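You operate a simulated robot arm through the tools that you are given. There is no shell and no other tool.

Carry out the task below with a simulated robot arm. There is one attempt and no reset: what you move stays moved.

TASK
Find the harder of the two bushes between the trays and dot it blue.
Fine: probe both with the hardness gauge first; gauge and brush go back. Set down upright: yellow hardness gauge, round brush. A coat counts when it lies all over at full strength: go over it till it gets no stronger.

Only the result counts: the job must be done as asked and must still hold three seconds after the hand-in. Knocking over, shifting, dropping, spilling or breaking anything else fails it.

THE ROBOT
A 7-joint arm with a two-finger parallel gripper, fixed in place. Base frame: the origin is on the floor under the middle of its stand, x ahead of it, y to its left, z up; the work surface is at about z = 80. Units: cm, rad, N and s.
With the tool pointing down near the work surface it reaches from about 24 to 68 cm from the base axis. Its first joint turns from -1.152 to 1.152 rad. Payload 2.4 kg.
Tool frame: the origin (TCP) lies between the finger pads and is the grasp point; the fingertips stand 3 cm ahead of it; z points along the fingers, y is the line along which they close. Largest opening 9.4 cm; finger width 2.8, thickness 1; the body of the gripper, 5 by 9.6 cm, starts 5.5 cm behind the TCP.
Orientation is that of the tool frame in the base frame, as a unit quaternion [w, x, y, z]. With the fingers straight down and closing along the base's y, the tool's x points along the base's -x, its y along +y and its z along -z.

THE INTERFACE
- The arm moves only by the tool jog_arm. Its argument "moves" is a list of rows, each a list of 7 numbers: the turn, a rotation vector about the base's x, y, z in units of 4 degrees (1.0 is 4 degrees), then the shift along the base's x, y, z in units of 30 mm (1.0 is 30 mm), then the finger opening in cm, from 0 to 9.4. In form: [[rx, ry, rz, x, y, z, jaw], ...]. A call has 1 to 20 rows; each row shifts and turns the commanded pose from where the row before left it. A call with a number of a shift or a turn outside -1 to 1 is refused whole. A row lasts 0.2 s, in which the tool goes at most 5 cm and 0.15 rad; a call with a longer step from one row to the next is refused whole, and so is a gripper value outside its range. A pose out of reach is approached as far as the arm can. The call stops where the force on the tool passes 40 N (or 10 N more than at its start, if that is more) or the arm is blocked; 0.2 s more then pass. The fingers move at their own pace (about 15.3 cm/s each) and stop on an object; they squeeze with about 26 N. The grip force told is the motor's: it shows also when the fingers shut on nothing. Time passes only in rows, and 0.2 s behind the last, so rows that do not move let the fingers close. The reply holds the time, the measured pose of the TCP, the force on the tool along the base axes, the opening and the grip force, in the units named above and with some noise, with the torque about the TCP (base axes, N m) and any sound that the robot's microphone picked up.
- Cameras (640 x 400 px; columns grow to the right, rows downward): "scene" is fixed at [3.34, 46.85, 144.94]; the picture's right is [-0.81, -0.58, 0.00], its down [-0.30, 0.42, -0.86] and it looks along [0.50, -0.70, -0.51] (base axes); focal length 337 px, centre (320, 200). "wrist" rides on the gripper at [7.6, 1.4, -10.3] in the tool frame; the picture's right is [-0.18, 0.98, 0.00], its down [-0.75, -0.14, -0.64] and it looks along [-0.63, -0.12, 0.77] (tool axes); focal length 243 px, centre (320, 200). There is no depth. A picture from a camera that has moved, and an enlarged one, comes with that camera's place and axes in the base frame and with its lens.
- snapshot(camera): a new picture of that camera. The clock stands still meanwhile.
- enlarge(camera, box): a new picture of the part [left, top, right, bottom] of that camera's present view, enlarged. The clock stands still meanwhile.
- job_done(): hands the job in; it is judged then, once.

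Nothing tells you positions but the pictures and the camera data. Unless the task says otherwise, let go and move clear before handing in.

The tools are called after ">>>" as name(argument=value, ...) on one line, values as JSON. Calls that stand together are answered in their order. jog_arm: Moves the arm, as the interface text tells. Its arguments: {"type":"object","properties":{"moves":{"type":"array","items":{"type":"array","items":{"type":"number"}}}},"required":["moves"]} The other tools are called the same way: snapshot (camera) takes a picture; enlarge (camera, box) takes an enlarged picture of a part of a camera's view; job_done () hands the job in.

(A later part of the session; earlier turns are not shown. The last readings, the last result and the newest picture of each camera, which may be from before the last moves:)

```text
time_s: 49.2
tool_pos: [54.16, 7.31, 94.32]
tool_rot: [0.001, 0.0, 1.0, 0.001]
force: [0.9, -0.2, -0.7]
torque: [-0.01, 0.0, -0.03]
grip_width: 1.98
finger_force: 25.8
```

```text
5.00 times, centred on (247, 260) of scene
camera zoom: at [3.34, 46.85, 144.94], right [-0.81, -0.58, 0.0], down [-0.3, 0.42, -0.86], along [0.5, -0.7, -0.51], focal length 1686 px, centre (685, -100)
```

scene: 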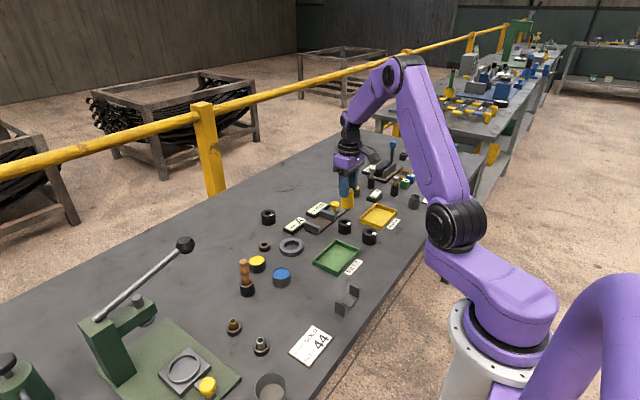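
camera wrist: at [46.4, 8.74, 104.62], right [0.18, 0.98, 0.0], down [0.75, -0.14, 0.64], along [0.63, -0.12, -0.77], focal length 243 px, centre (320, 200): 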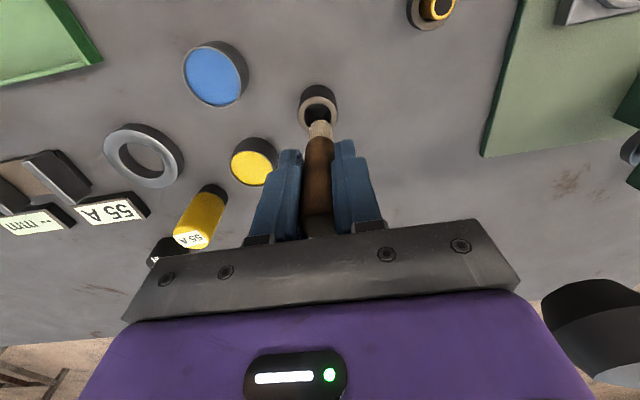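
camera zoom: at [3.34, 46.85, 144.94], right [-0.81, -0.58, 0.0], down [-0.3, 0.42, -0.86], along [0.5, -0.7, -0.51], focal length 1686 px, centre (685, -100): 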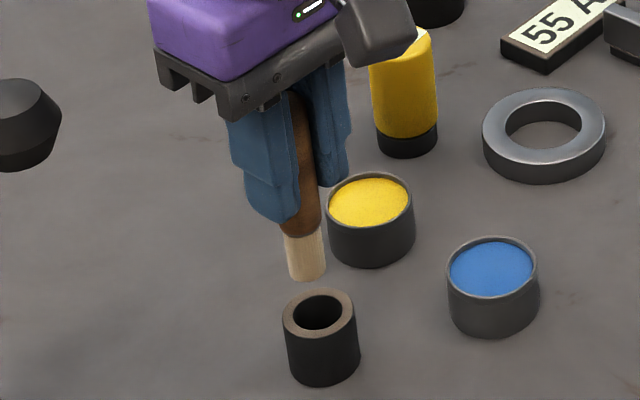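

The brush came out cleanly with pale bristles at its end, and the holder stayed in place. I'll move it above the blue pot near (49.9, -0.9) and check alignment.

>>> jog_arm(moves=[[0, 0, 0, 0, 0, 0.2, 0], [0, 0, 0, -0.36, -0.68, 0, 0], [0, 0, 0, -0.36, -0.68, 0, 0], [0, 0, 0, -0.36, -0.68, 0, 0], [0, 0, 0, -0.36, -0.68, 0, 0], [0, 0, 0, 0, 0, 0, 0], [0, 0, 0, 0, 0, 0, 0]])

>>> snapshot(camera="wrist")

>>> enlarge(camera="scene", box=[235, 220, 331, 300])

```text
time_s: 50.8
tool_pos: [50.19, -0.98, 94.77]
tool_rot: [0.0, 0.001, 1.0, 0.0]
force: [0.0, -0.1, -0.6]
torque: [0.04, 0.0, -0.01]
grip_width: 1.96
finger_force: 26.4
```

```text
taken
camera wrist: at [42.35, 0.39, 105.04], right [0.19, 0.98, 0.0], down [0.75, -0.14, 0.64], along [0.63, -0.12, -0.77], focal length 243 px, centre (320, 200)
```

wrist: 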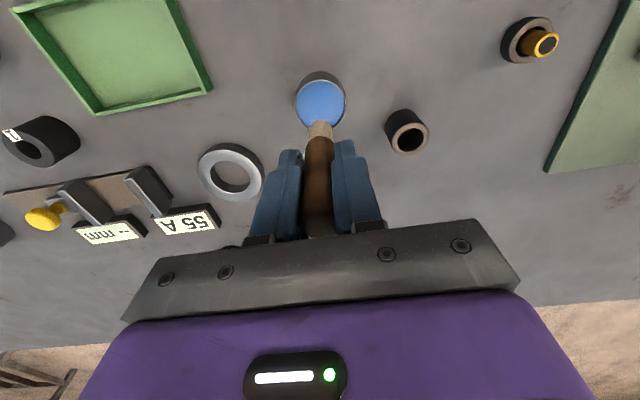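

```text
5.00 times, centred on (283, 260) of scene
camera zoom: at [3.34, 46.85, 144.94], right [-0.81, -0.58, 0.0], down [-0.3, 0.42, -0.86], along [0.5, -0.7, -0.51], focal length 1686 px, centre (505, -100)
```

zoom: 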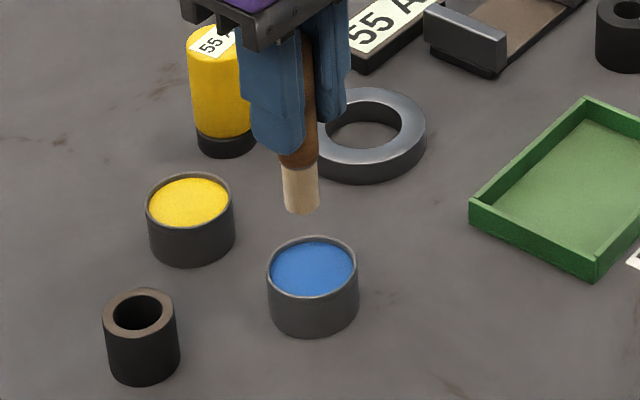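

The brush is nearly centred over the blue paint. I'll shift by about 3 mm, dip slowly to roughly 0.8 cm below the paint surface, and lift out.

>>> jog_arm(moves=[[0, 0, 0, -0.1, -0.03, 0, 0], [0, 0, 0, 0, 0, -0.4, 0], [0, 0, 0, 0, 0, -0.5, 0], [0, 0, 0, 0, 0, -0.4, 0], [0, 0, 0, 0, 0, -0.2, 0], [0, 0, 0, 0, 0, -0.15, 0], [0, 0, 0, 0, 0, -0.1, 0], [0, 0, 0, 0, 0, 0, 0]])

>>> enlarge(camera="scene", box=[250, 235, 314, 290])

>>> enlarge(camera="wrist", box=[260, 60, 380, 160])

```text
time_s: 52.3
tool_pos: [49.94, -0.97, 90.18]
tool_rot: [0.004, 0.0, 1.0, 0.0]
force: [-4.3, 1.0, 11.3]
torque: [0.14, 0.25, 0.02]
grip_width: 1.97
finger_force: 25.5
stopped in row 7: the force on the tool passed its limit at 41 N (the readings are from after the stop); the commanded pose is now the measured one
```

```text
7.27 times, centred on (282, 262) of scene
camera zoom: at [3.31, 46.85, 144.94], right [-0.81, -0.58, 0.0], down [-0.3, 0.42, -0.86], along [0.5, -0.7, -0.51], focal length 2452 px, centre (596, -254)
```

zoom: 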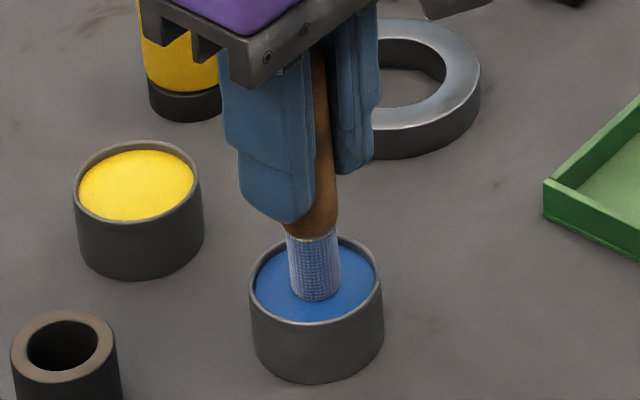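

```text
4.00 times, centred on (320, 110) of wrist
camera zoom: at [42.12, 0.42, 100.33], right [0.18, 0.98, 0.0], down [0.75, -0.14, 0.65], along [0.64, -0.12, -0.76], focal length 970 px, centre (320, 560)
```

zoom: 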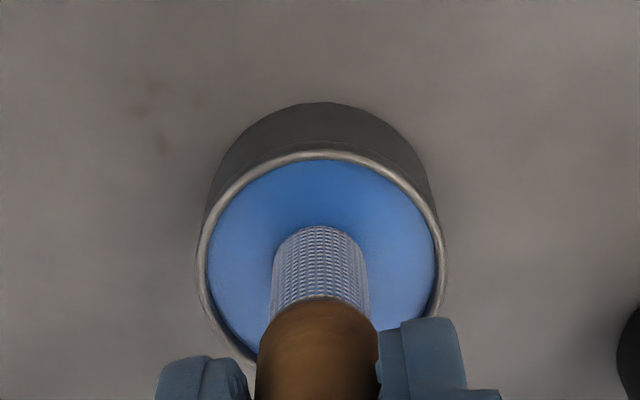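

The brush reached the paint surface, which is firm, and the bristles are picking up blue. I'll hold light contact for a moment to see if the load builds.

>>> jog_arm(moves=[[0, 0.1, 0, 0, 0, 0.01, 0], [0, 0, 0, 0, 0, 0, 0], [0, 0, 0, 0, 0, 0, 0], [0, 0, 0, 0, 0, 0, 0]])

>>> enlarge(camera="wrist", box=[280, 90, 360, 160])

```text
time_s: 53.3
tool_pos: [49.99, -1.07, 90.21]
tool_rot: [0.002, 0.0, 1.0, 0.0]
force: [2.5, 2.4, 19.1]
torque: [0.22, -0.23, 0.02]
grip_width: 1.97
finger_force: 26.4
```

```text
5.71 times, centred on (320, 125) of wrist
camera zoom: at [42.2, 0.4, 100.33], right [0.18, 0.98, 0.0], down [0.75, -0.14, 0.65], along [0.64, -0.12, -0.76], focal length 1386 px, centre (320, 629)
```

zoom: 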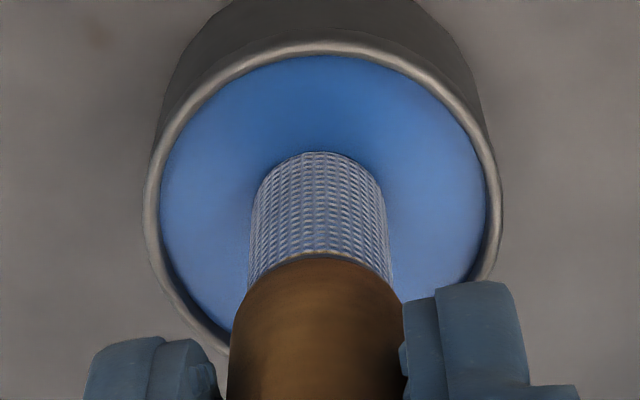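

I'll lift the brush out slowly and look at the bristles.

>>> jog_arm(moves=[[0, 0, 0, 0, 0, 0.1, 0], [0, 0, 0, 0, 0, 0.2, 0], [0, 0, 0, 0, 0, 0.4, 0], [0, 0, 0, 0, 0, 0.5, 0], [0, 0, 0, 0, 0, 0.4, 0], [0, 0, 0, 0, 0, 0, 0]])

>>> enlarge(camera="scene", box=[250, 225, 314, 290])

>>> enlarge(camera="wrist", box=[260, 60, 380, 160])

```text
time_s: 54.7
tool_pos: [49.89, -0.98, 95.05]
tool_rot: [0.001, 0.0, 1.0, 0.001]
force: [0.6, -1.0, -0.3]
torque: [-0.03, -0.01, 0.02]
grip_width: 1.96
finger_force: 26.3
```

```text
6.15 times, centred on (282, 258) of scene
camera zoom: at [3.34, 46.85, 144.94], right [-0.81, -0.58, 0.0], down [-0.3, 0.42, -0.86], along [0.5, -0.7, -0.51], focal length 2074 px, centre (554, -154)
```

zoom: 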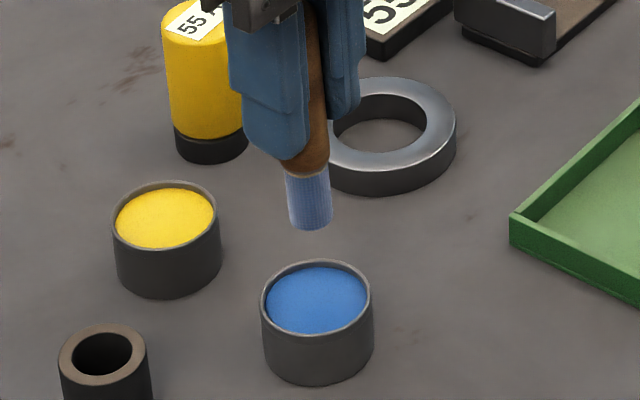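

```text
4.00 times, centred on (320, 110) of wrist
camera zoom: at [42.12, 0.5, 105.23], right [0.18, 0.98, 0.0], down [0.75, -0.14, 0.64], along [0.63, -0.12, -0.77], focal length 970 px, centre (320, 560)
```

zoom: 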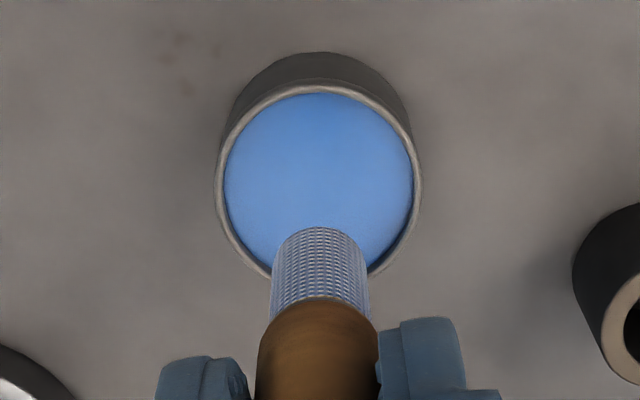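

The bristles are now blue all over. I'll carry the brush over to bush 2 and stop above its +y wall to check alignment.

>>> jog_arm(moves=[[0, 0, 0, 0, 0, 0.4, 0], [0, 0, 0, -0.2, -0.45, 0.1, 0], [0, 0, 0, -0.363, -0.915, 0, 0], [0, 0, 0, -0.363, -0.915, 0, 0], [0, 0, 0, -0.363, -0.915, 0, 0], [0, 0, 0, -0.363, -0.915, 0, 0], [0, 0, 0, -0.363, -0.915, 0, 0], [0, 0, 0, -0.363, -0.915, 0, 0], [0, 0, 0, -0.363, -0.915, 0, 0], [0, 0, 0, -0.363, -0.915, 0, 0], [0, 0, 0, -0.363, -0.915, 0, 0], [0, 0, 0, -0.163, -0.465, 0, 0], [0, 0, 0, 0, 0, 0, 0], [0, 0, 0, 0, 0, 0, 0]])

>>> snapshot(camera="wrist")

>>> enlarge(camera="scene", box=[326, 190, 406, 250])

```text
time_s: 57.7
tool_pos: [38.95, -28.63, 96.57]
tool_rot: [0.001, 0.0, 1.0, 0.001]
force: [-0.6, -0.2, -0.3]
torque: [0.0, 0.02, -0.01]
grip_width: 1.98
finger_force: 25.9
```

```text
taken
camera wrist: at [31.28, -27.08, 106.79], right [0.18, 0.98, 0.0], down [0.75, -0.14, 0.64], along [0.63, -0.12, -0.77], focal length 243 px, centre (320, 200)
```

wrist: 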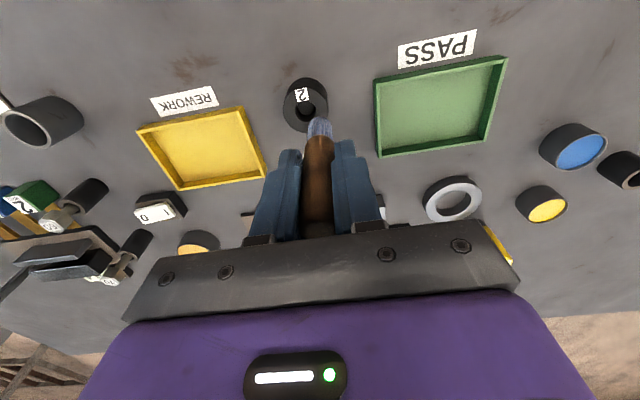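

```text
6.67 times, centred on (366, 220) of scene
camera zoom: at [3.34, 46.85, 144.94], right [-0.81, -0.58, 0.0], down [-0.3, 0.42, -0.86], along [0.5, -0.7, -0.51], focal length 2247 px, centre (13, 67)
```

zoom: 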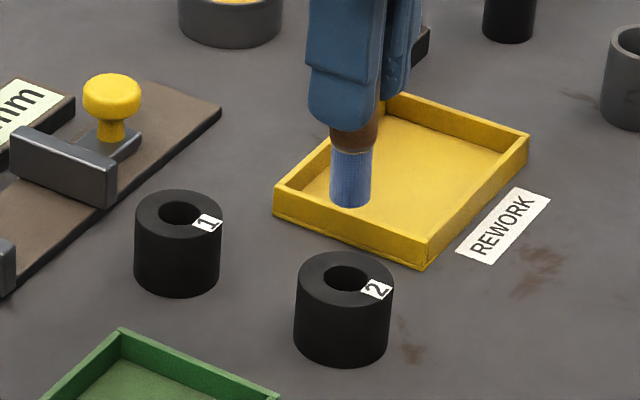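

>>> enlarge(camera="wrist", box=[260, 60, 380, 160])

```text
4.00 times, centred on (320, 110) of wrist
camera zoom: at [31.28, -27.08, 106.79], right [0.18, 0.98, 0.0], down [0.75, -0.14, 0.64], along [0.63, -0.12, -0.77], focal length 970 px, centre (320, 560)
```

zoom: 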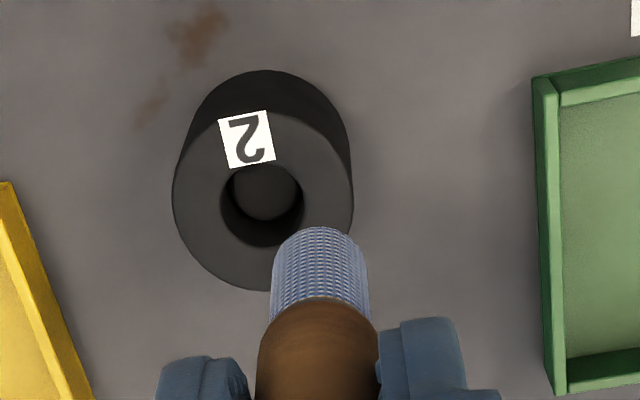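

Bush 2 is centred at about (39.0, -29.9), and the brush is over its +y wall. I'll come down to just above the surface and then dab in small steps.

>>> jog_arm(moves=[[0, 0, 0, 0.03, 0.04, -0.3, 0], [0, 0, 0, 0, 0, -0.4, 0], [0, 0, 0, 0, 0, -0.3, 0], [0, 0, 0, 0, 0, -0.2, 0], [0, 0, 0, 0, 0, -0.1, 0], [0, 0, 0, 0, 0, 0, 0]])

>>> enlarge(camera="wrist", box=[260, 60, 380, 160])

>>> enlarge(camera="scene", box=[346, 215, 394, 250])

```text
time_s: 59.1
tool_pos: [39.23, -28.46, 92.64]
tool_rot: [0.002, 0.0, 1.0, 0.002]
force: [-0.3, 0.2, -0.4]
torque: [0.03, -0.05, 0.0]
grip_width: 1.95
finger_force: 25.5
```

```text
4.00 times, centred on (320, 110) of wrist
camera zoom: at [31.44, -27.0, 102.81], right [0.18, 0.98, 0.0], down [0.75, -0.14, 0.64], along [0.63, -0.12, -0.77], focal length 970 px, centre (320, 560)
```

zoom: 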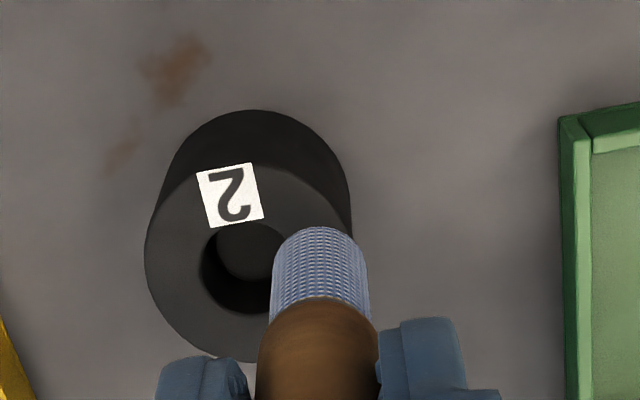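

```text
11.43 times, centred on (370, 232) of scene
camera zoom: at [3.34, 46.85, 144.94], right [-0.81, -0.58, 0.0], down [-0.3, 0.42, -0.86], along [0.5, -0.7, -0.51], focal length 3853 px, centre (-251, -171)
```

zoom: 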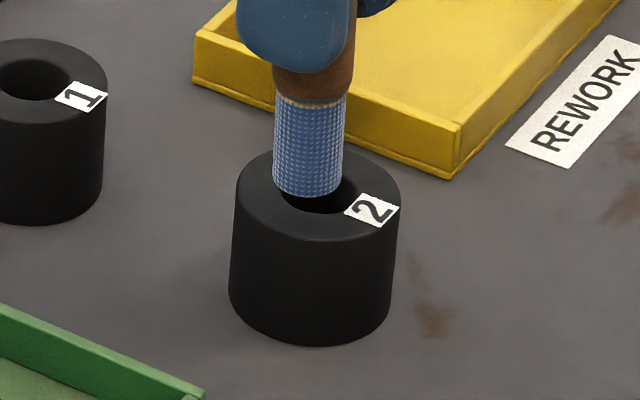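

>>> jog_arm(moves=[[0, 0, 0, 0, 0, -0.05, 0], [0, 0, 0, 0, 0, -0.05, 0], [0, 0, 0, 0, 0, -0.04, 0], [0, 0, 0, 0, 0, -0.03, 0], [0, 0, 0, 0, 0, 0, 0]])

>>> enlarge(camera="scene", box=[346, 215, 394, 250])

```text
time_s: 60.3
tool_pos: [39.29, -28.48, 92.23]
tool_rot: [0.001, 0.0, 1.0, 0.0]
force: [0.1, 0.3, -0.4]
torque: [0.0, 0.01, 0.0]
grip_width: 2.0
finger_force: 26.1
```

```text
11.43 times, centred on (370, 232) of scene
camera zoom: at [3.34, 46.85, 144.94], right [-0.81, -0.58, 0.0], down [-0.3, 0.42, -0.86], along [0.5, -0.7, -0.51], focal length 3853 px, centre (-251, -171)
```

zoom: 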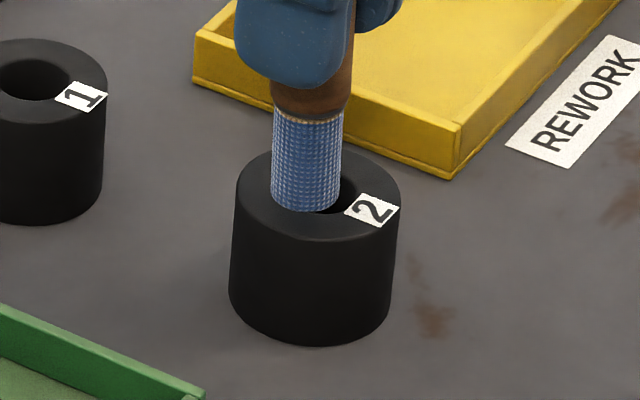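

>>> jog_arm(moves=[[0, 0, 0, 0, 0.03, -0.03, 0], [0, 0, 0, 0, 0, -0.03, 0], [0, 0, 0, 0, 0, 0, 0]])

>>> enlarge(camera="wrist", box=[260, 60, 380, 160])

>>> enlarge(camera="scene", box=[346, 215, 394, 250])

```text
time_s: 61.1
tool_pos: [39.15, -28.47, 91.79]
tool_rot: [0.001, -0.001, 1.0, 0.001]
force: [-0.6, 0.2, 0.0]
torque: [0.0, -0.02, 0.02]
grip_width: 1.99
finger_force: 25.6
```

```text
4.00 times, centred on (320, 110) of wrist
camera zoom: at [31.41, -26.97, 102.03], right [0.18, 0.98, 0.0], down [0.75, -0.14, 0.64], along [0.63, -0.12, -0.77], focal length 970 px, centre (320, 560)
```

zoom: 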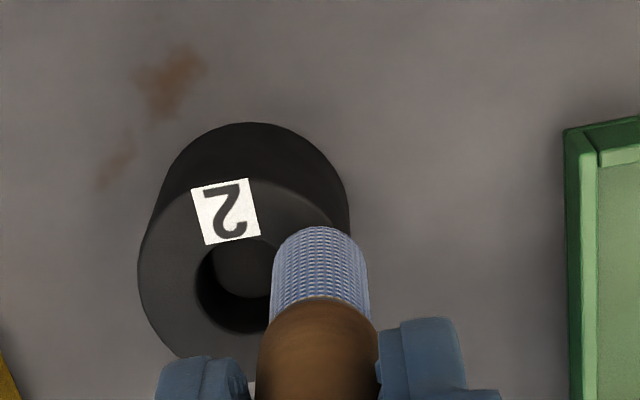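

```text
11.43 times, centred on (370, 232) of scene
camera zoom: at [3.34, 46.85, 144.94], right [-0.81, -0.58, 0.0], down [-0.3, 0.42, -0.86], along [0.5, -0.7, -0.51], focal length 3853 px, centre (-251, -171)
```

zoom: 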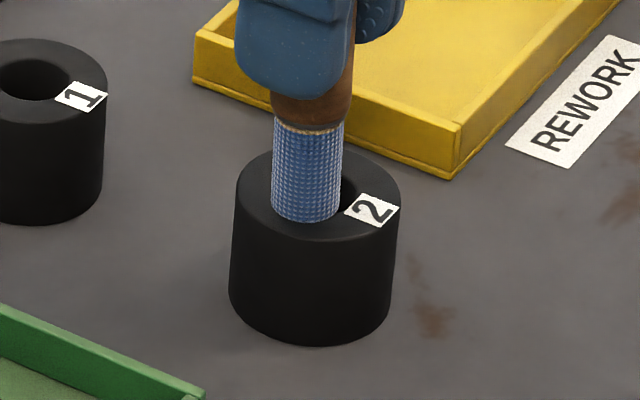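

>>> jog_arm(moves=[[0, 0, 0, 0, 0, -0.03, 0], [0, 0, 0, 0, 0, -0.03, 0], [0, 0, 0, 0, 0, 0, 0]])

>>> enlarge(camera="scene", box=[346, 215, 394, 250])

```text
time_s: 61.9
tool_pos: [39.0, -28.43, 91.7]
tool_rot: [0.0, 0.0, 1.0, 0.0]
force: [0.2, -0.6, -0.4]
torque: [0.0, 0.02, 0.01]
grip_width: 1.95
finger_force: 26.4
```

```text
11.43 times, centred on (370, 232) of scene
camera zoom: at [3.34, 46.85, 144.94], right [-0.81, -0.58, 0.0], down [-0.3, 0.42, -0.86], along [0.5, -0.7, -0.51], focal length 3853 px, centre (-251, -171)
```

zoom: 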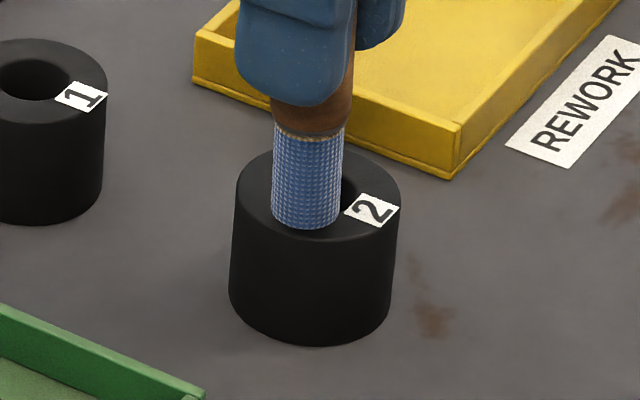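

>>> jog_arm(moves=[[0, 0, 0, 0, 0, -0.03, 0], [0, 0, 0, 0, 0, -0.03, 0], [0, 0, 0, 0, 0, 0, 0]])

>>> enlarge(camera="scene", box=[346, 215, 394, 250])

```text
time_s: 62.7
tool_pos: [39.2, -28.37, 91.62]
tool_rot: [0.001, 0.0, 1.0, 0.001]
force: [0.3, 0.4, -0.1]
torque: [-0.03, -0.01, 0.0]
grip_width: 1.98
finger_force: 25.9
```

```text
11.43 times, centred on (370, 232) of scene
camera zoom: at [3.34, 46.85, 144.94], right [-0.81, -0.58, 0.0], down [-0.3, 0.42, -0.86], along [0.5, -0.7, -0.51], focal length 3853 px, centre (-251, -171)
```

zoom: 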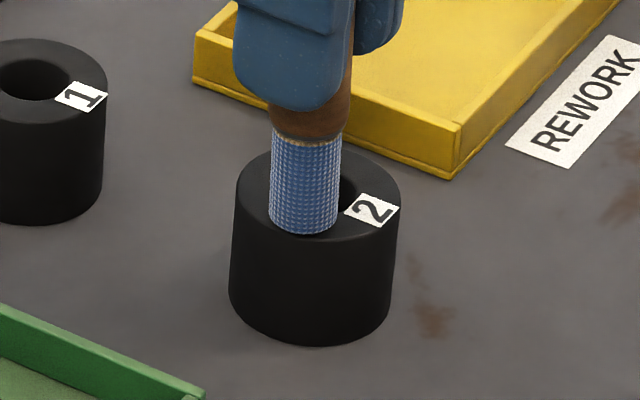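

>>> jog_arm(moves=[[0, 0, 0, 0, 0, -0.03, 0], [0, 0, 0, 0, 0, -0.03, 0], [0, 0, 0, 0, 0, 0, 0]])

>>> enlarge(camera="scene", box=[346, 215, 394, 250])

```text
time_s: 63.5
tool_pos: [39.14, -28.41, 91.36]
tool_rot: [0.0, 0.0, 1.0, 0.001]
force: [-0.5, 0.9, -1.3]
torque: [0.01, 0.0, -0.01]
grip_width: 1.98
finger_force: 26.1
```

```text
11.43 times, centred on (370, 232) of scene
camera zoom: at [3.34, 46.85, 144.94], right [-0.81, -0.58, 0.0], down [-0.3, 0.42, -0.86], along [0.5, -0.7, -0.51], focal length 3853 px, centre (-251, -171)
```

zoom: 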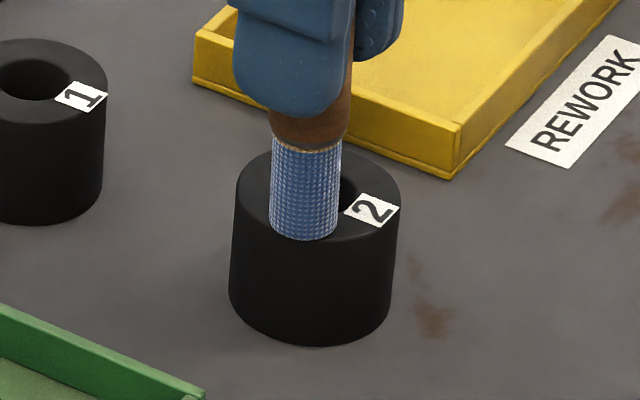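

>>> jog_arm(moves=[[0, 0, 0, 0, 0, -0.03, 0], [0, 0, 0, 0, 0, -0.03, 0], [0, 0, 0, 0, 0, 0, 0]])

>>> enlarge(camera="scene", box=[346, 215, 394, 250])

```text
time_s: 64.3
tool_pos: [38.96, -28.38, 91.3]
tool_rot: [0.001, 0.0, 1.0, 0.0]
force: [-0.7, 1.7, 14.0]
torque: [0.01, 0.0, 0.04]
grip_width: 1.97
finger_force: 25.7
```

```text
11.43 times, centred on (370, 232) of scene
camera zoom: at [3.32, 46.86, 144.93], right [-0.81, -0.58, 0.0], down [-0.3, 0.42, -0.86], along [0.5, -0.7, -0.51], focal length 3853 px, centre (-251, -171)
```

zoom: 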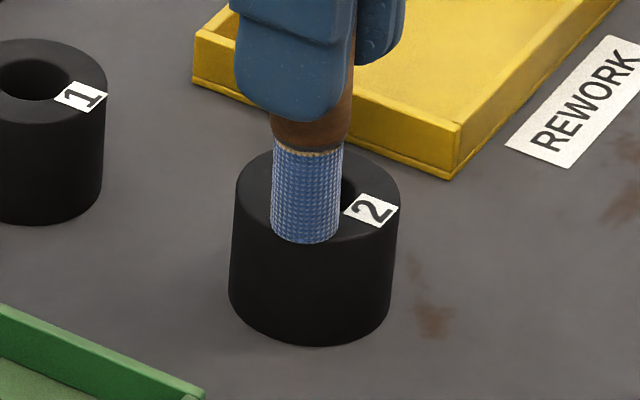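

Contact at 14 N on bush 2's rim. I'll hold briefly, lift off and see the mark.

>>> jog_arm(moves=[[0, 0, 0, 0, 0, 0, 0], [0, 0, 0, 0, 0, 0, 0], [0, 0, 0, 0, 0, 0.03, 0], [0, 0, 0, 0, 0, 0.1, 0], [0, 0, 0, 0, 0, 0.3, 0], [0, 0, 0, 0, 0, 0.3, 0], [0, 0, 0, 0, 0, 0.2, 0], [0, 0, 0, 0, 0, 0, 0]])

>>> enlarge(camera="scene", box=[346, 215, 394, 250])

>>> enlarge(camera="wrist", box=[260, 60, 380, 160])

```text
time_s: 66.1
tool_pos: [39.05, -28.36, 94.09]
tool_rot: [0.001, 0.0, 1.0, 0.001]
force: [-0.1, -0.2, 0.3]
torque: [0.04, 0.0, 0.03]
grip_width: 1.95
finger_force: 26.3
```

```text
11.43 times, centred on (370, 232) of scene
camera zoom: at [3.34, 46.85, 144.94], right [-0.81, -0.58, 0.0], down [-0.3, 0.42, -0.86], along [0.5, -0.7, -0.51], focal length 3853 px, centre (-251, -171)
```

zoom: 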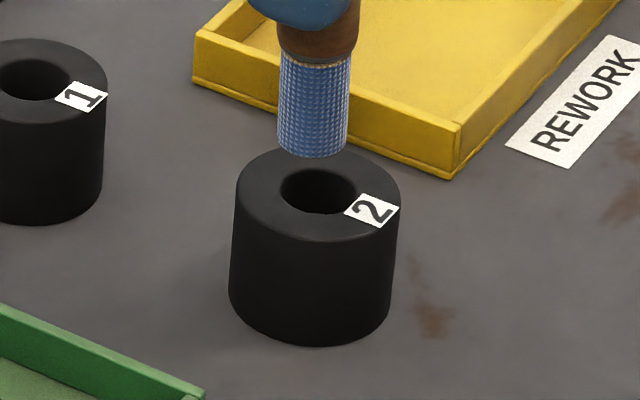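

```text
4.00 times, centred on (320, 110) of wrist
camera zoom: at [31.34, -26.86, 104.21], right [0.18, 0.98, 0.0], down [0.75, -0.14, 0.64], along [0.63, -0.12, -0.77], focal length 970 px, centre (320, 560)
```

zoom: 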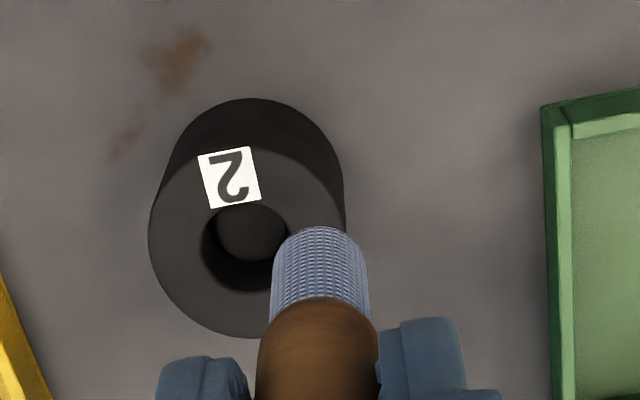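

No mark is obvious yet. I'll zoom in further on bush 2's rim for any faint tint.

>>> enlarge(camera="scene", box=[358, 225, 382, 240])

>>> enlarge(camera="wrist", box=[290, 100, 350, 150])

>>> enlarge(camera="scene", box=[338, 205, 362, 235])

```text
16.00 times, centred on (370, 232) of scene
camera zoom: at [3.34, 46.85, 144.94], right [-0.81, -0.58, 0.0], down [-0.3, 0.42, -0.86], along [0.5, -0.7, -0.51], focal length 5394 px, centre (-480, -320)
```

zoom: 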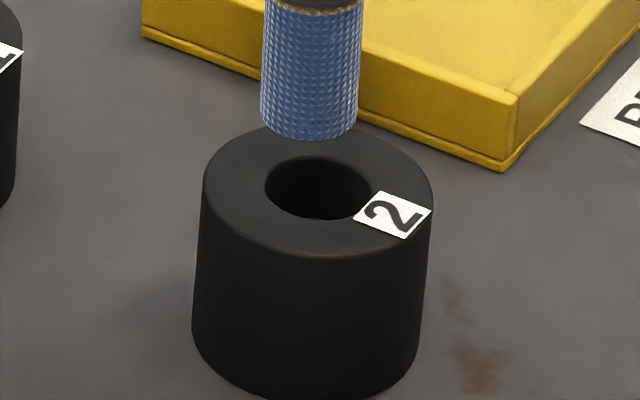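

```text
8.00 times, centred on (320, 125) of wrist
camera zoom: at [31.34, -26.86, 104.21], right [0.18, 0.98, 0.0], down [0.75, -0.14, 0.64], along [0.63, -0.12, -0.77], focal length 1941 px, centre (320, 800)
```

zoom: 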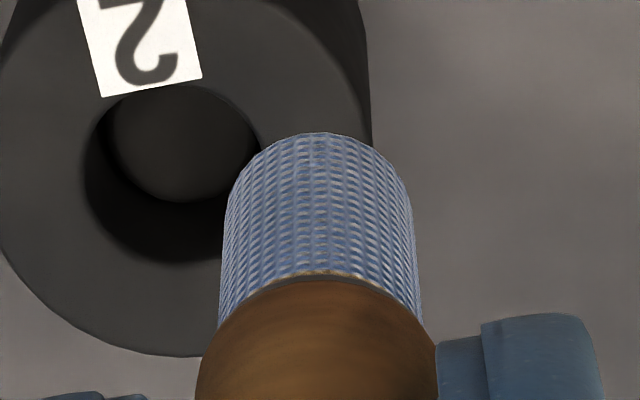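

```text
13.33 times, centred on (350, 220) of scene
camera zoom: at [3.34, 46.85, 144.94], right [-0.81, -0.58, 0.0], down [-0.3, 0.42, -0.86], along [0.5, -0.7, -0.51], focal length 4495 px, centre (-80, -67)
```

zoom: 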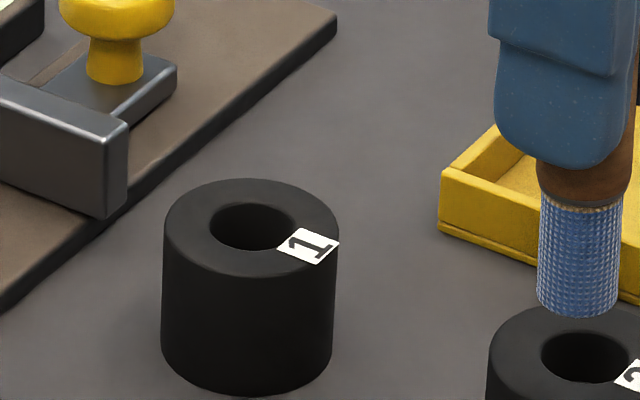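

No paint transferred from a still press, so it likely needs a stroke. I'll touch again lightly and move the brush a few millimetres back and forth along the rim.

>>> jog_arm(moves=[[0, 0, 0, 0, 0, -0.3, 0], [0, 0, 0, 0, 0, -0.3, 0], [0, 0, 0, 0, 0, -0.2, 0], [0, 0, 0, 0, 0, -0.08, 0], [0, 0, 0, 0, 0, -0.03, 0], [0, 0, 0, 0, 0, 0, 0]])

```text
time_s: 67.5
tool_pos: [39.16, -28.33, 91.4]
tool_rot: [0.001, 0.0, 1.0, 0.001]
force: [0.4, -0.4, 0.1]
torque: [0.0, 0.01, 0.0]
grip_width: 1.98
finger_force: 25.8
```

>>> jog_arm(moves=[[0, 0, 0, 0, 0, -0.025, 0], [0, 0, 0, 0, 0, 0, 0], [0, 0, 0, 0.06, 0, 0, 0], [0, 0, 0, 0.06, 0, 0, 0], [0, 0, 0, -0.06, 0, 0, 0], [0, 0, 0, -0.06, 0, 0, 0], [0, 0, 0, -0.06, 0, 0, 0], [0, 0, 0, 0.06, 0, 0, 0], [0, 0, 0, 0, 0, 0, 0]])

>>> enlarge(camera="scene", box=[346, 215, 394, 250])

```text
time_s: 69.5
tool_pos: [39.21, -28.34, 91.19]
tool_rot: [0.001, 0.0, 1.0, 0.001]
force: [-3.1, 4.0, 19.7]
torque: [0.28, 0.07, 0.0]
grip_width: 1.97
finger_force: 25.7
```

```text
11.43 times, centred on (370, 232) of scene
camera zoom: at [3.31, 46.87, 144.93], right [-0.81, -0.58, 0.0], down [-0.3, 0.42, -0.86], along [0.5, -0.7, -0.51], focal length 3853 px, centre (-251, -171)
```

zoom: 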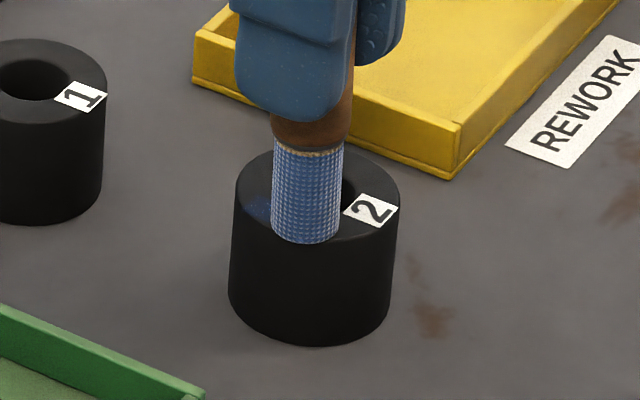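

A faint blue patch now shows, so strokes do deposit paint. I'll lift off to see its shape and strength.

>>> jog_arm(moves=[[0, 0, 0, 0, 0, 0.03, 0], [0, 0, 0, 0, 0, 0.1, 0], [0, 0, 0, 0, 0, 0.3, 0], [0, 0, 0, 0, 0, 0.3, 0], [0, 0, 0, 0, 0, 0.2, 0], [0, 0, 0, 0, 0, 0, 0]])

>>> enlarge(camera="scene", box=[358, 225, 382, 240])

>>> enlarge(camera="wrist", box=[260, 60, 380, 160])

```text
time_s: 70.9
tool_pos: [39.17, -28.42, 93.93]
tool_rot: [0.0, 0.0, 1.0, 0.002]
force: [-0.5, -0.4, -0.1]
torque: [0.01, 0.01, -0.02]
grip_width: 1.97
finger_force: 26.1
```

```text
16.00 times, centred on (370, 232) of scene
camera zoom: at [3.34, 46.85, 144.94], right [-0.81, -0.58, 0.0], down [-0.3, 0.42, -0.86], along [0.5, -0.7, -0.51], focal length 5394 px, centre (-480, -320)
```

zoom: 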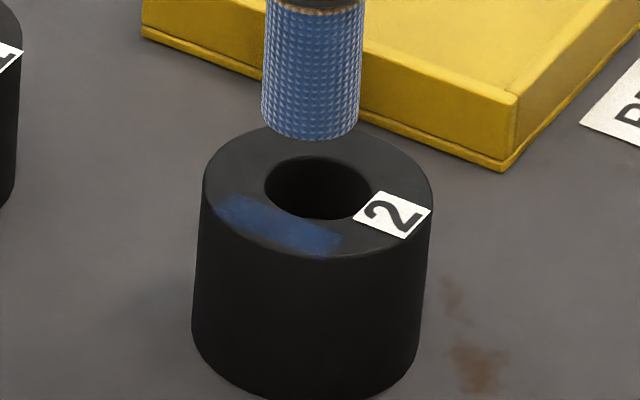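

```text
4.00 times, centred on (320, 110) of wrist
camera zoom: at [31.35, -26.92, 104.17], right [0.18, 0.98, 0.0], down [0.75, -0.14, 0.64], along [0.63, -0.12, -0.77], focal length 970 px, centre (320, 560)
```

zoom: 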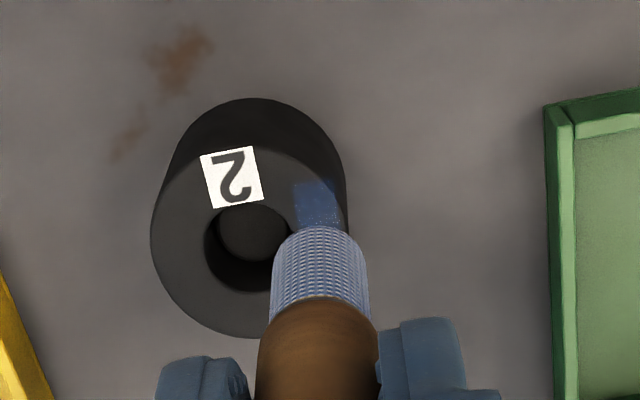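

A blue patch has appeared on the rim. I'll move the brush aside to see its full outline clearly.

>>> jog_arm(moves=[[0, 0, 0, 0.3, 0.5, 0.3, 0], [0, 0, 0, 0.3, 0.5, 0.2, 0], [0, 0, 0, 0, 0, 0, 0]])

>>> snapshot(camera="wrist")

>>> enlarge(camera="scene", box=[358, 225, 382, 240])

```text
time_s: 71.7
tool_pos: [41.01, -25.26, 95.52]
tool_rot: [0.001, 0.0, 1.0, 0.001]
force: [1.0, 0.2, -0.5]
torque: [0.01, 0.03, -0.02]
grip_width: 1.97
finger_force: 25.7
```

```text
taken
camera wrist: at [33.17, -23.79, 105.64], right [0.18, 0.98, 0.0], down [0.75, -0.14, 0.64], along [0.63, -0.12, -0.77], focal length 243 px, centre (320, 200)
```

wrist: 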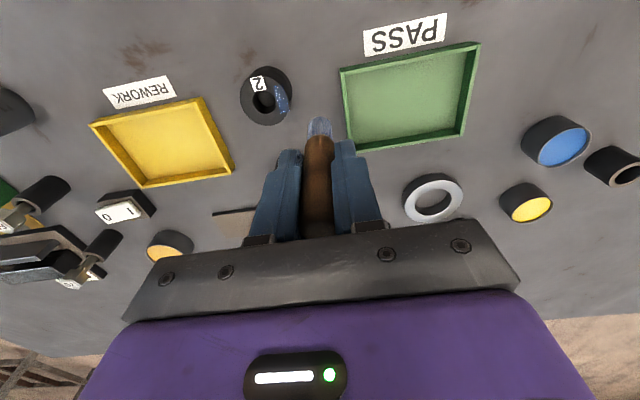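

```text
16.00 times, centred on (370, 232) of scene
camera zoom: at [3.34, 46.85, 144.94], right [-0.81, -0.58, 0.0], down [-0.3, 0.42, -0.86], along [0.5, -0.7, -0.51], focal length 5394 px, centre (-480, -320)
```

zoom: 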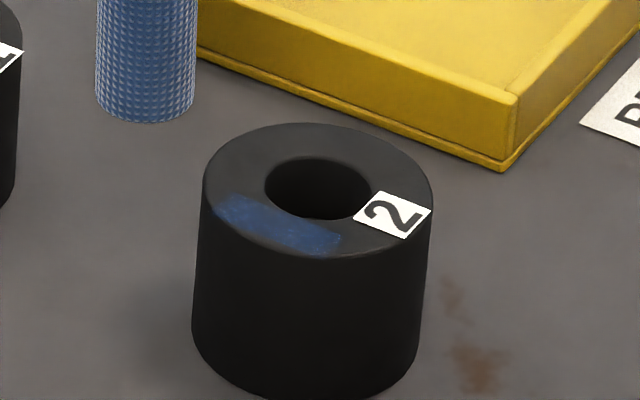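

>>> enlarge(camera="wrist", box=[236, 60, 300, 130])

>>> enlarge(camera="wrist", box=[258, 72, 298, 122])

```text
5.71 times, centred on (268, 95) of wrist
camera zoom: at [33.17, -23.79, 105.64], right [0.18, 0.98, 0.0], down [0.75, -0.14, 0.64], along [0.63, -0.12, -0.77], focal length 1386 px, centre (617, 800)
```

zoom: 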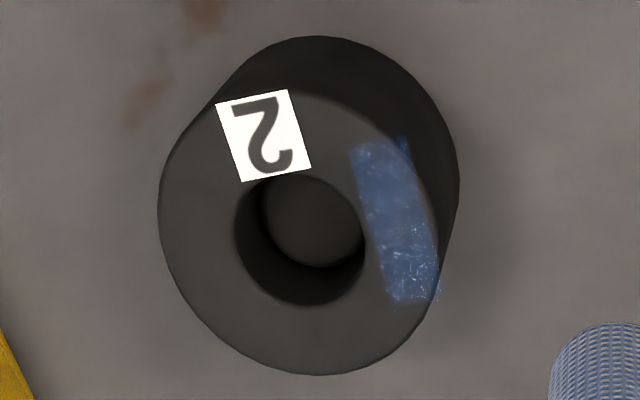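

```text
8.00 times, centred on (278, 97) of wrist
camera zoom: at [33.17, -23.79, 105.64], right [0.18, 0.98, 0.0], down [0.75, -0.14, 0.64], along [0.63, -0.12, -0.77], focal length 1941 px, centre (656, 1024)
```

zoom: 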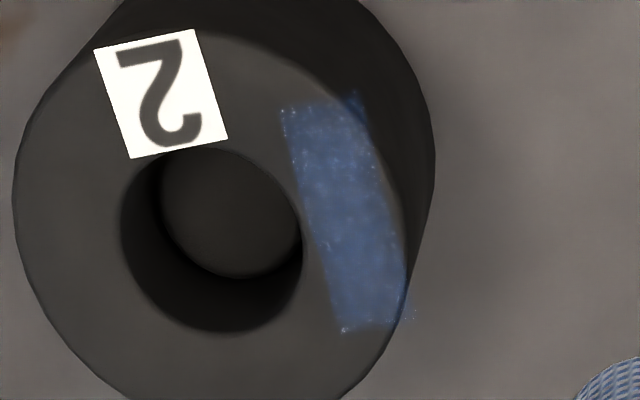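

The mark is a rectangle about 2.3 x 0.8 cm on the +y side of the top, and it is still translucent. I'll go back and stroke over it more, with a slightly wider sweep, to see whether it strengthens or grows.

>>> jog_arm(moves=[[0, 0, 0, -0.3, -0.5, -0.2, 0], [0, 0, 0, -0.3, -0.5, -0.3, 0], [0, 0, 0, 0, 0.03, 0, 0], [0, 0, 0, 0, 0, -0.3, 0], [0, 0, 0, 0, 0, -0.3, 0], [0, 0, 0, 0, 0, -0.2, 0], [0, 0, 0, 0, 0, -0.08, 0], [0, 0, 0, 0, 0, -0.03, 0], [0, 0, 0, 0, 0, 0, 0]])

```text
time_s: 73.7
tool_pos: [39.24, -28.23, 91.27]
tool_rot: [0.001, -0.001, 1.0, 0.001]
force: [-1.9, 0.5, 5.9]
torque: [-0.02, 0.07, -0.01]
grip_width: 1.94
finger_force: 25.7
```

>>> jog_arm(moves=[[0, 0, 0, 0.08, 0, -0.01, 0], [0, 0, 0, 0.08, 0, 0, 0], [0, 0, 0, -0.08, 0, 0, 0], [0, 0, 0, -0.08, 0, 0, 0], [0, 0, 0, -0.08, 0, 0, 0], [0, 0, 0, -0.08, 0, 0, 0], [0, 0, 0, 0.08, 0, 0, 0], [0, 0, 0, 0.08, 0, 0, 0], [0, 0, 0, 0.08, 0, 0, 0], [0, 0, 0, 0.08, 0, 0, 0], [0, 0, 0, -0.08, 0, 0, 0], [0, 0, 0, -0.08, 0, 0, 0], [0, 0, 0, -0.08, 0, 0, 0], [0, 0, 0, -0.08, 0, 0, 0], [0, 0, 0, 0.08, 0, 0, 0], [0, 0, 0, 0.08, 0, 0, 0]])

>>> jog_arm(moves=[[0, 0, 0, 0, 0, 0.03, 0], [0, 0, 0, 0, 0, 0.1, 0], [0, 0, 0, 0, 0, 0.3, 0], [0, 0, 0, 0, 0, 0.3, 0], [0, 0, 0, 0.3, 0.5, 0.5, 0], [0, 0, 0, 0.3, 0.5, 0.2, 0], [0, 0, 0, 0, 0, 0, 0]])

>>> snapshot(camera="wrist")

>>> enlarge(camera="scene", box=[358, 225, 382, 240])

>>> enlarge(camera="wrist", box=[236, 60, 300, 130])

```text
time_s: 77.1
tool_pos: [38.88, -28.29, 91.23]
tool_rot: [-0.001, 0.001, 1.0, 0.001]
force: [-7.8, 4.0, 21.3]
torque: [0.29, 0.47, 0.02]
grip_width: 1.97
finger_force: 26.2
```

```text
time_s: 78.7
tool_pos: [40.87, -25.34, 95.38]
tool_rot: [0.001, -0.001, 1.0, 0.001]
force: [-0.8, 0.4, -0.1]
torque: [0.02, -0.02, 0.04]
grip_width: 1.97
finger_force: 26.0
```

```text
taken
camera wrist: at [33.22, -23.81, 105.6], right [0.18, 0.98, 0.0], down [0.75, -0.14, 0.64], along [0.63, -0.12, -0.77], focal length 243 px, centre (320, 200)
```

wrist: 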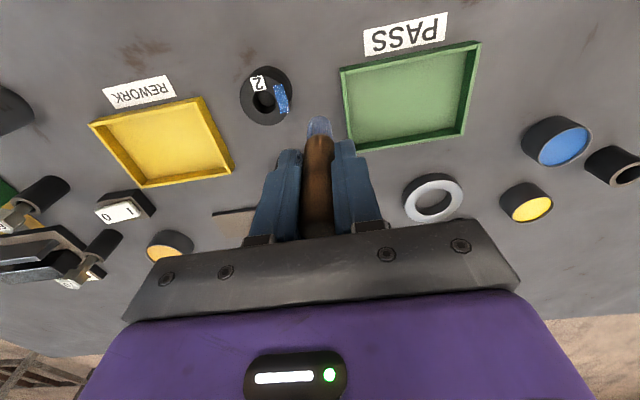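

```text
16.00 times, centred on (370, 232) of scene
camera zoom: at [3.34, 46.85, 144.94], right [-0.81, -0.58, 0.0], down [-0.3, 0.42, -0.86], along [0.5, -0.7, -0.51], focal length 5394 px, centre (-480, -320)
```

zoom: 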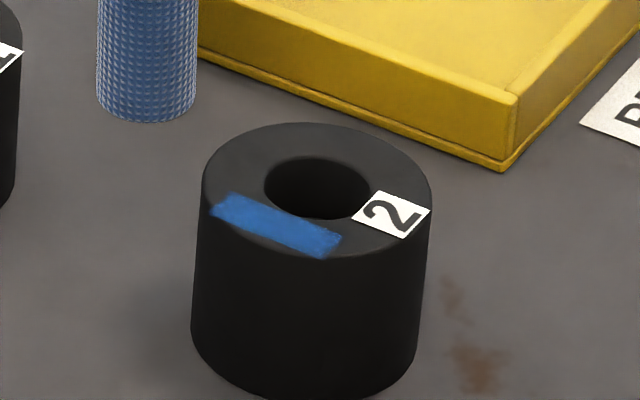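

```text
5.71 times, centred on (268, 95) of wrist
camera zoom: at [33.22, -23.81, 105.6], right [0.18, 0.98, 0.0], down [0.75, -0.14, 0.64], along [0.63, -0.12, -0.77], focal length 1386 px, centre (617, 800)
```

zoom: 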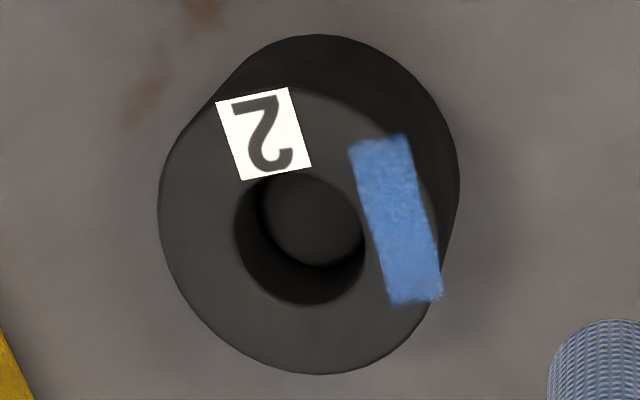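

The rectangle kept its shape and is much stronger, so it is the intended dot area. I'll go over it a few more times with lighter pressure until it gets no stronger.

>>> jog_arm(moves=[[0, 0, 0, -0.3, -0.5, -0.2, 0], [0, 0, 0, -0.3, -0.5, -0.4, 0], [0, 0, 0, 0, 0, -0.3, 0], [0, 0, 0, 0, 0, -0.3, 0], [0, 0, 0, 0, 0, -0.15, 0], [0, 0, 0, 0, 0, -0.06, 0], [0, 0, 0, 0, 0, 0, 0]])

```text
time_s: 80.3
tool_pos: [39.13, -28.2, 91.27]
tool_rot: [0.0, 0.0, 1.0, 0.001]
force: [-0.5, 0.4, -0.9]
torque: [0.03, -0.01, 0.02]
grip_width: 1.97
finger_force: 26.2
```

>>> jog_arm(moves=[[0, 0, 0, 0, 0, -0.015, 0], [0, 0, 0, 0, 0, 0, 0]])

```text
time_s: 80.9
tool_pos: [39.07, -28.15, 91.29]
tool_rot: [0.001, 0.0, 1.0, 0.0]
force: [-0.6, 0.1, 0.7]
torque: [-0.01, 0.01, 0.0]
grip_width: 1.98
finger_force: 25.8
```

>>> jog_arm(moves=[[0, 0, 0, 0, 0, -0.01, 0], [0, 0, 0, 0.07, 0, 0, 0], [0, 0, 0, 0.07, 0, 0, 0], [0, 0, 0, -0.07, 0, 0, 0], [0, 0, 0, -0.07, 0, 0, 0], [0, 0, 0, -0.07, 0, 0, 0], [0, 0, 0, -0.07, 0, 0, 0], [0, 0, 0, 0.07, 0, 0, 0], [0, 0, 0, 0.07, 0, 0, 0]])

>>> jog_arm(moves=[[0, 0, 0, 0.07, 0, 0, 0], [0, 0, 0, 0.07, 0, 0, 0], [0, 0, 0, -0.07, 0, 0, 0], [0, 0, 0, -0.07, 0, 0, 0], [0, 0, 0, -0.07, 0, 0, 0], [0, 0, 0, -0.07, 0, 0, 0], [0, 0, 0, 0.07, 0, 0, 0], [0, 0, 0, 0.07, 0, 0, 0]])

>>> jog_arm(moves=[[0, 0, 0, 0, 0, 0.03, 0], [0, 0, 0, 0, 0, 0.1, 0], [0, 0, 0, 0, 0, 0.3, 0], [0, 0, 0, 0, 0, 0.3, 0], [0, 0, 0, 0.3, 0.5, 0.5, 0], [0, 0, 0, 0.3, 0.5, 0.2, 0], [0, 0, 0, 0, 0, 0, 0]])

>>> enlarge(camera="scene", box=[358, 225, 382, 240])

>>> enlarge(camera="wrist", box=[236, 60, 300, 130])

```text
time_s: 82.9
tool_pos: [38.99, -28.19, 91.22]
tool_rot: [0.001, 0.001, 1.0, 0.001]
force: [-8.1, -1.1, 28.1]
torque: [-0.17, 0.5, -0.06]
grip_width: 1.95
finger_force: 26.1
```

```text
time_s: 84.7
tool_pos: [39.22, -28.26, 91.15]
tool_rot: [0.001, 0.001, 1.0, 0.001]
force: [-0.7, 0.4, 1.1]
torque: [-0.03, 0.07, 0.0]
grip_width: 2.0
finger_force: 26.1
```

```text
time_s: 86.3
tool_pos: [41.04, -25.28, 95.56]
tool_rot: [0.002, 0.001, 1.0, 0.001]
force: [0.7, 0.4, 0.2]
torque: [-0.01, -0.01, -0.02]
grip_width: 1.98
finger_force: 25.8
```

```text
16.00 times, centred on (370, 232) of scene
camera zoom: at [3.34, 46.85, 144.94], right [-0.81, -0.58, 0.0], down [-0.3, 0.42, -0.86], along [0.5, -0.7, -0.51], focal length 5394 px, centre (-480, -320)
```

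zoom: 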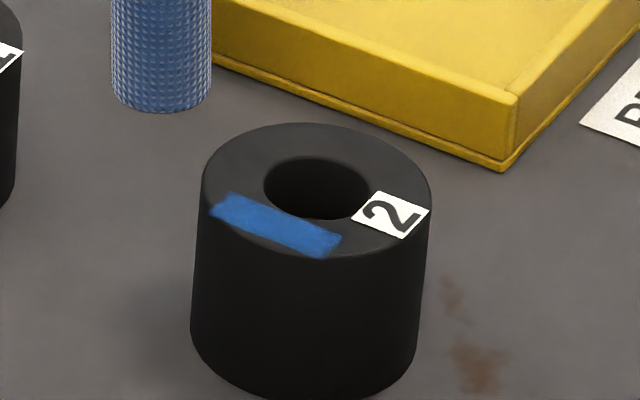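

```text
5.71 times, centred on (268, 95) of wrist
camera zoom: at [33.32, -23.92, 105.7], right [0.18, 0.98, 0.0], down [0.75, -0.14, 0.64], along [0.63, -0.12, -0.77], focal length 1386 px, centre (617, 800)
```

zoom: 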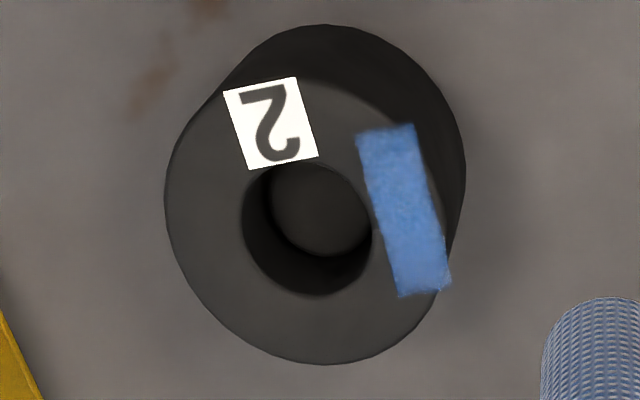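

>>> enlarge(camera="wrist", box=[264, 74, 296, 118])

>>> enlarge(camera="wrist", box=[300, 110, 340, 140])

>>> enlarge(camera="wrist", box=[520, 110, 600, 170])

```text
9.09 times, centred on (280, 96) of wrist
camera zoom: at [33.32, -23.92, 105.7], right [0.18, 0.98, 0.0], down [0.75, -0.14, 0.64], along [0.63, -0.12, -0.77], focal length 2206 px, centre (684, 1146)
```

zoom: 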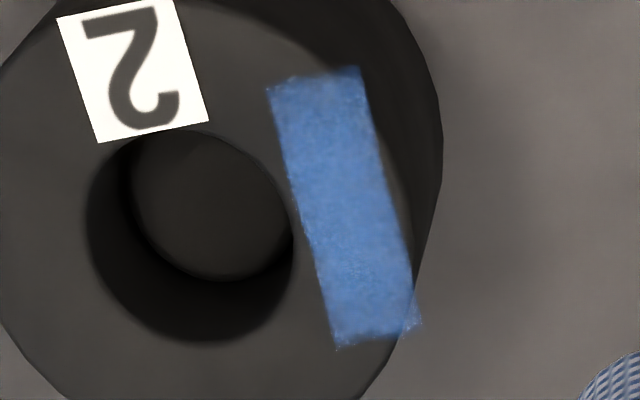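

```text
13.33 times, centred on (320, 125) of wrist
camera zoom: at [33.32, -23.92, 105.7], right [0.18, 0.98, 0.0], down [0.75, -0.14, 0.64], along [0.63, -0.12, -0.77], focal length 3235 px, centre (320, 1200)
```

zoom: 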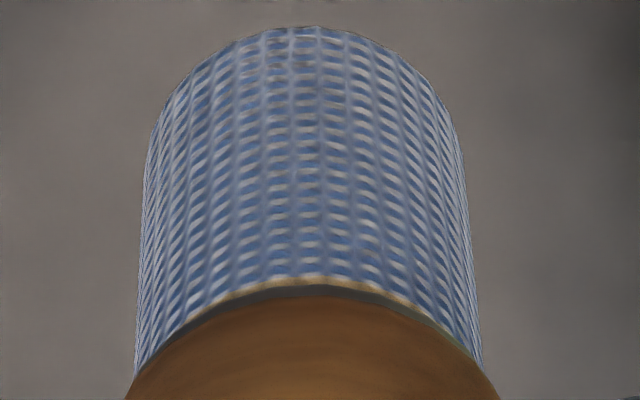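

```text
6.67 times, centred on (560, 140) of wrist
camera zoom: at [33.32, -23.92, 105.7], right [0.18, 0.98, 0.0], down [0.75, -0.14, 0.64], along [0.63, -0.12, -0.77], focal length 1618 px, centre (-1280, 600)
```

zoom: 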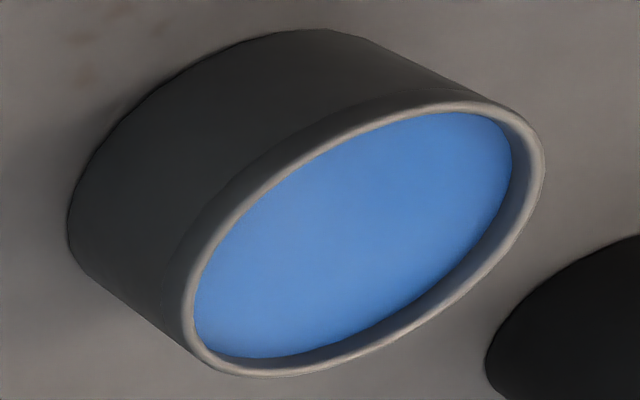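

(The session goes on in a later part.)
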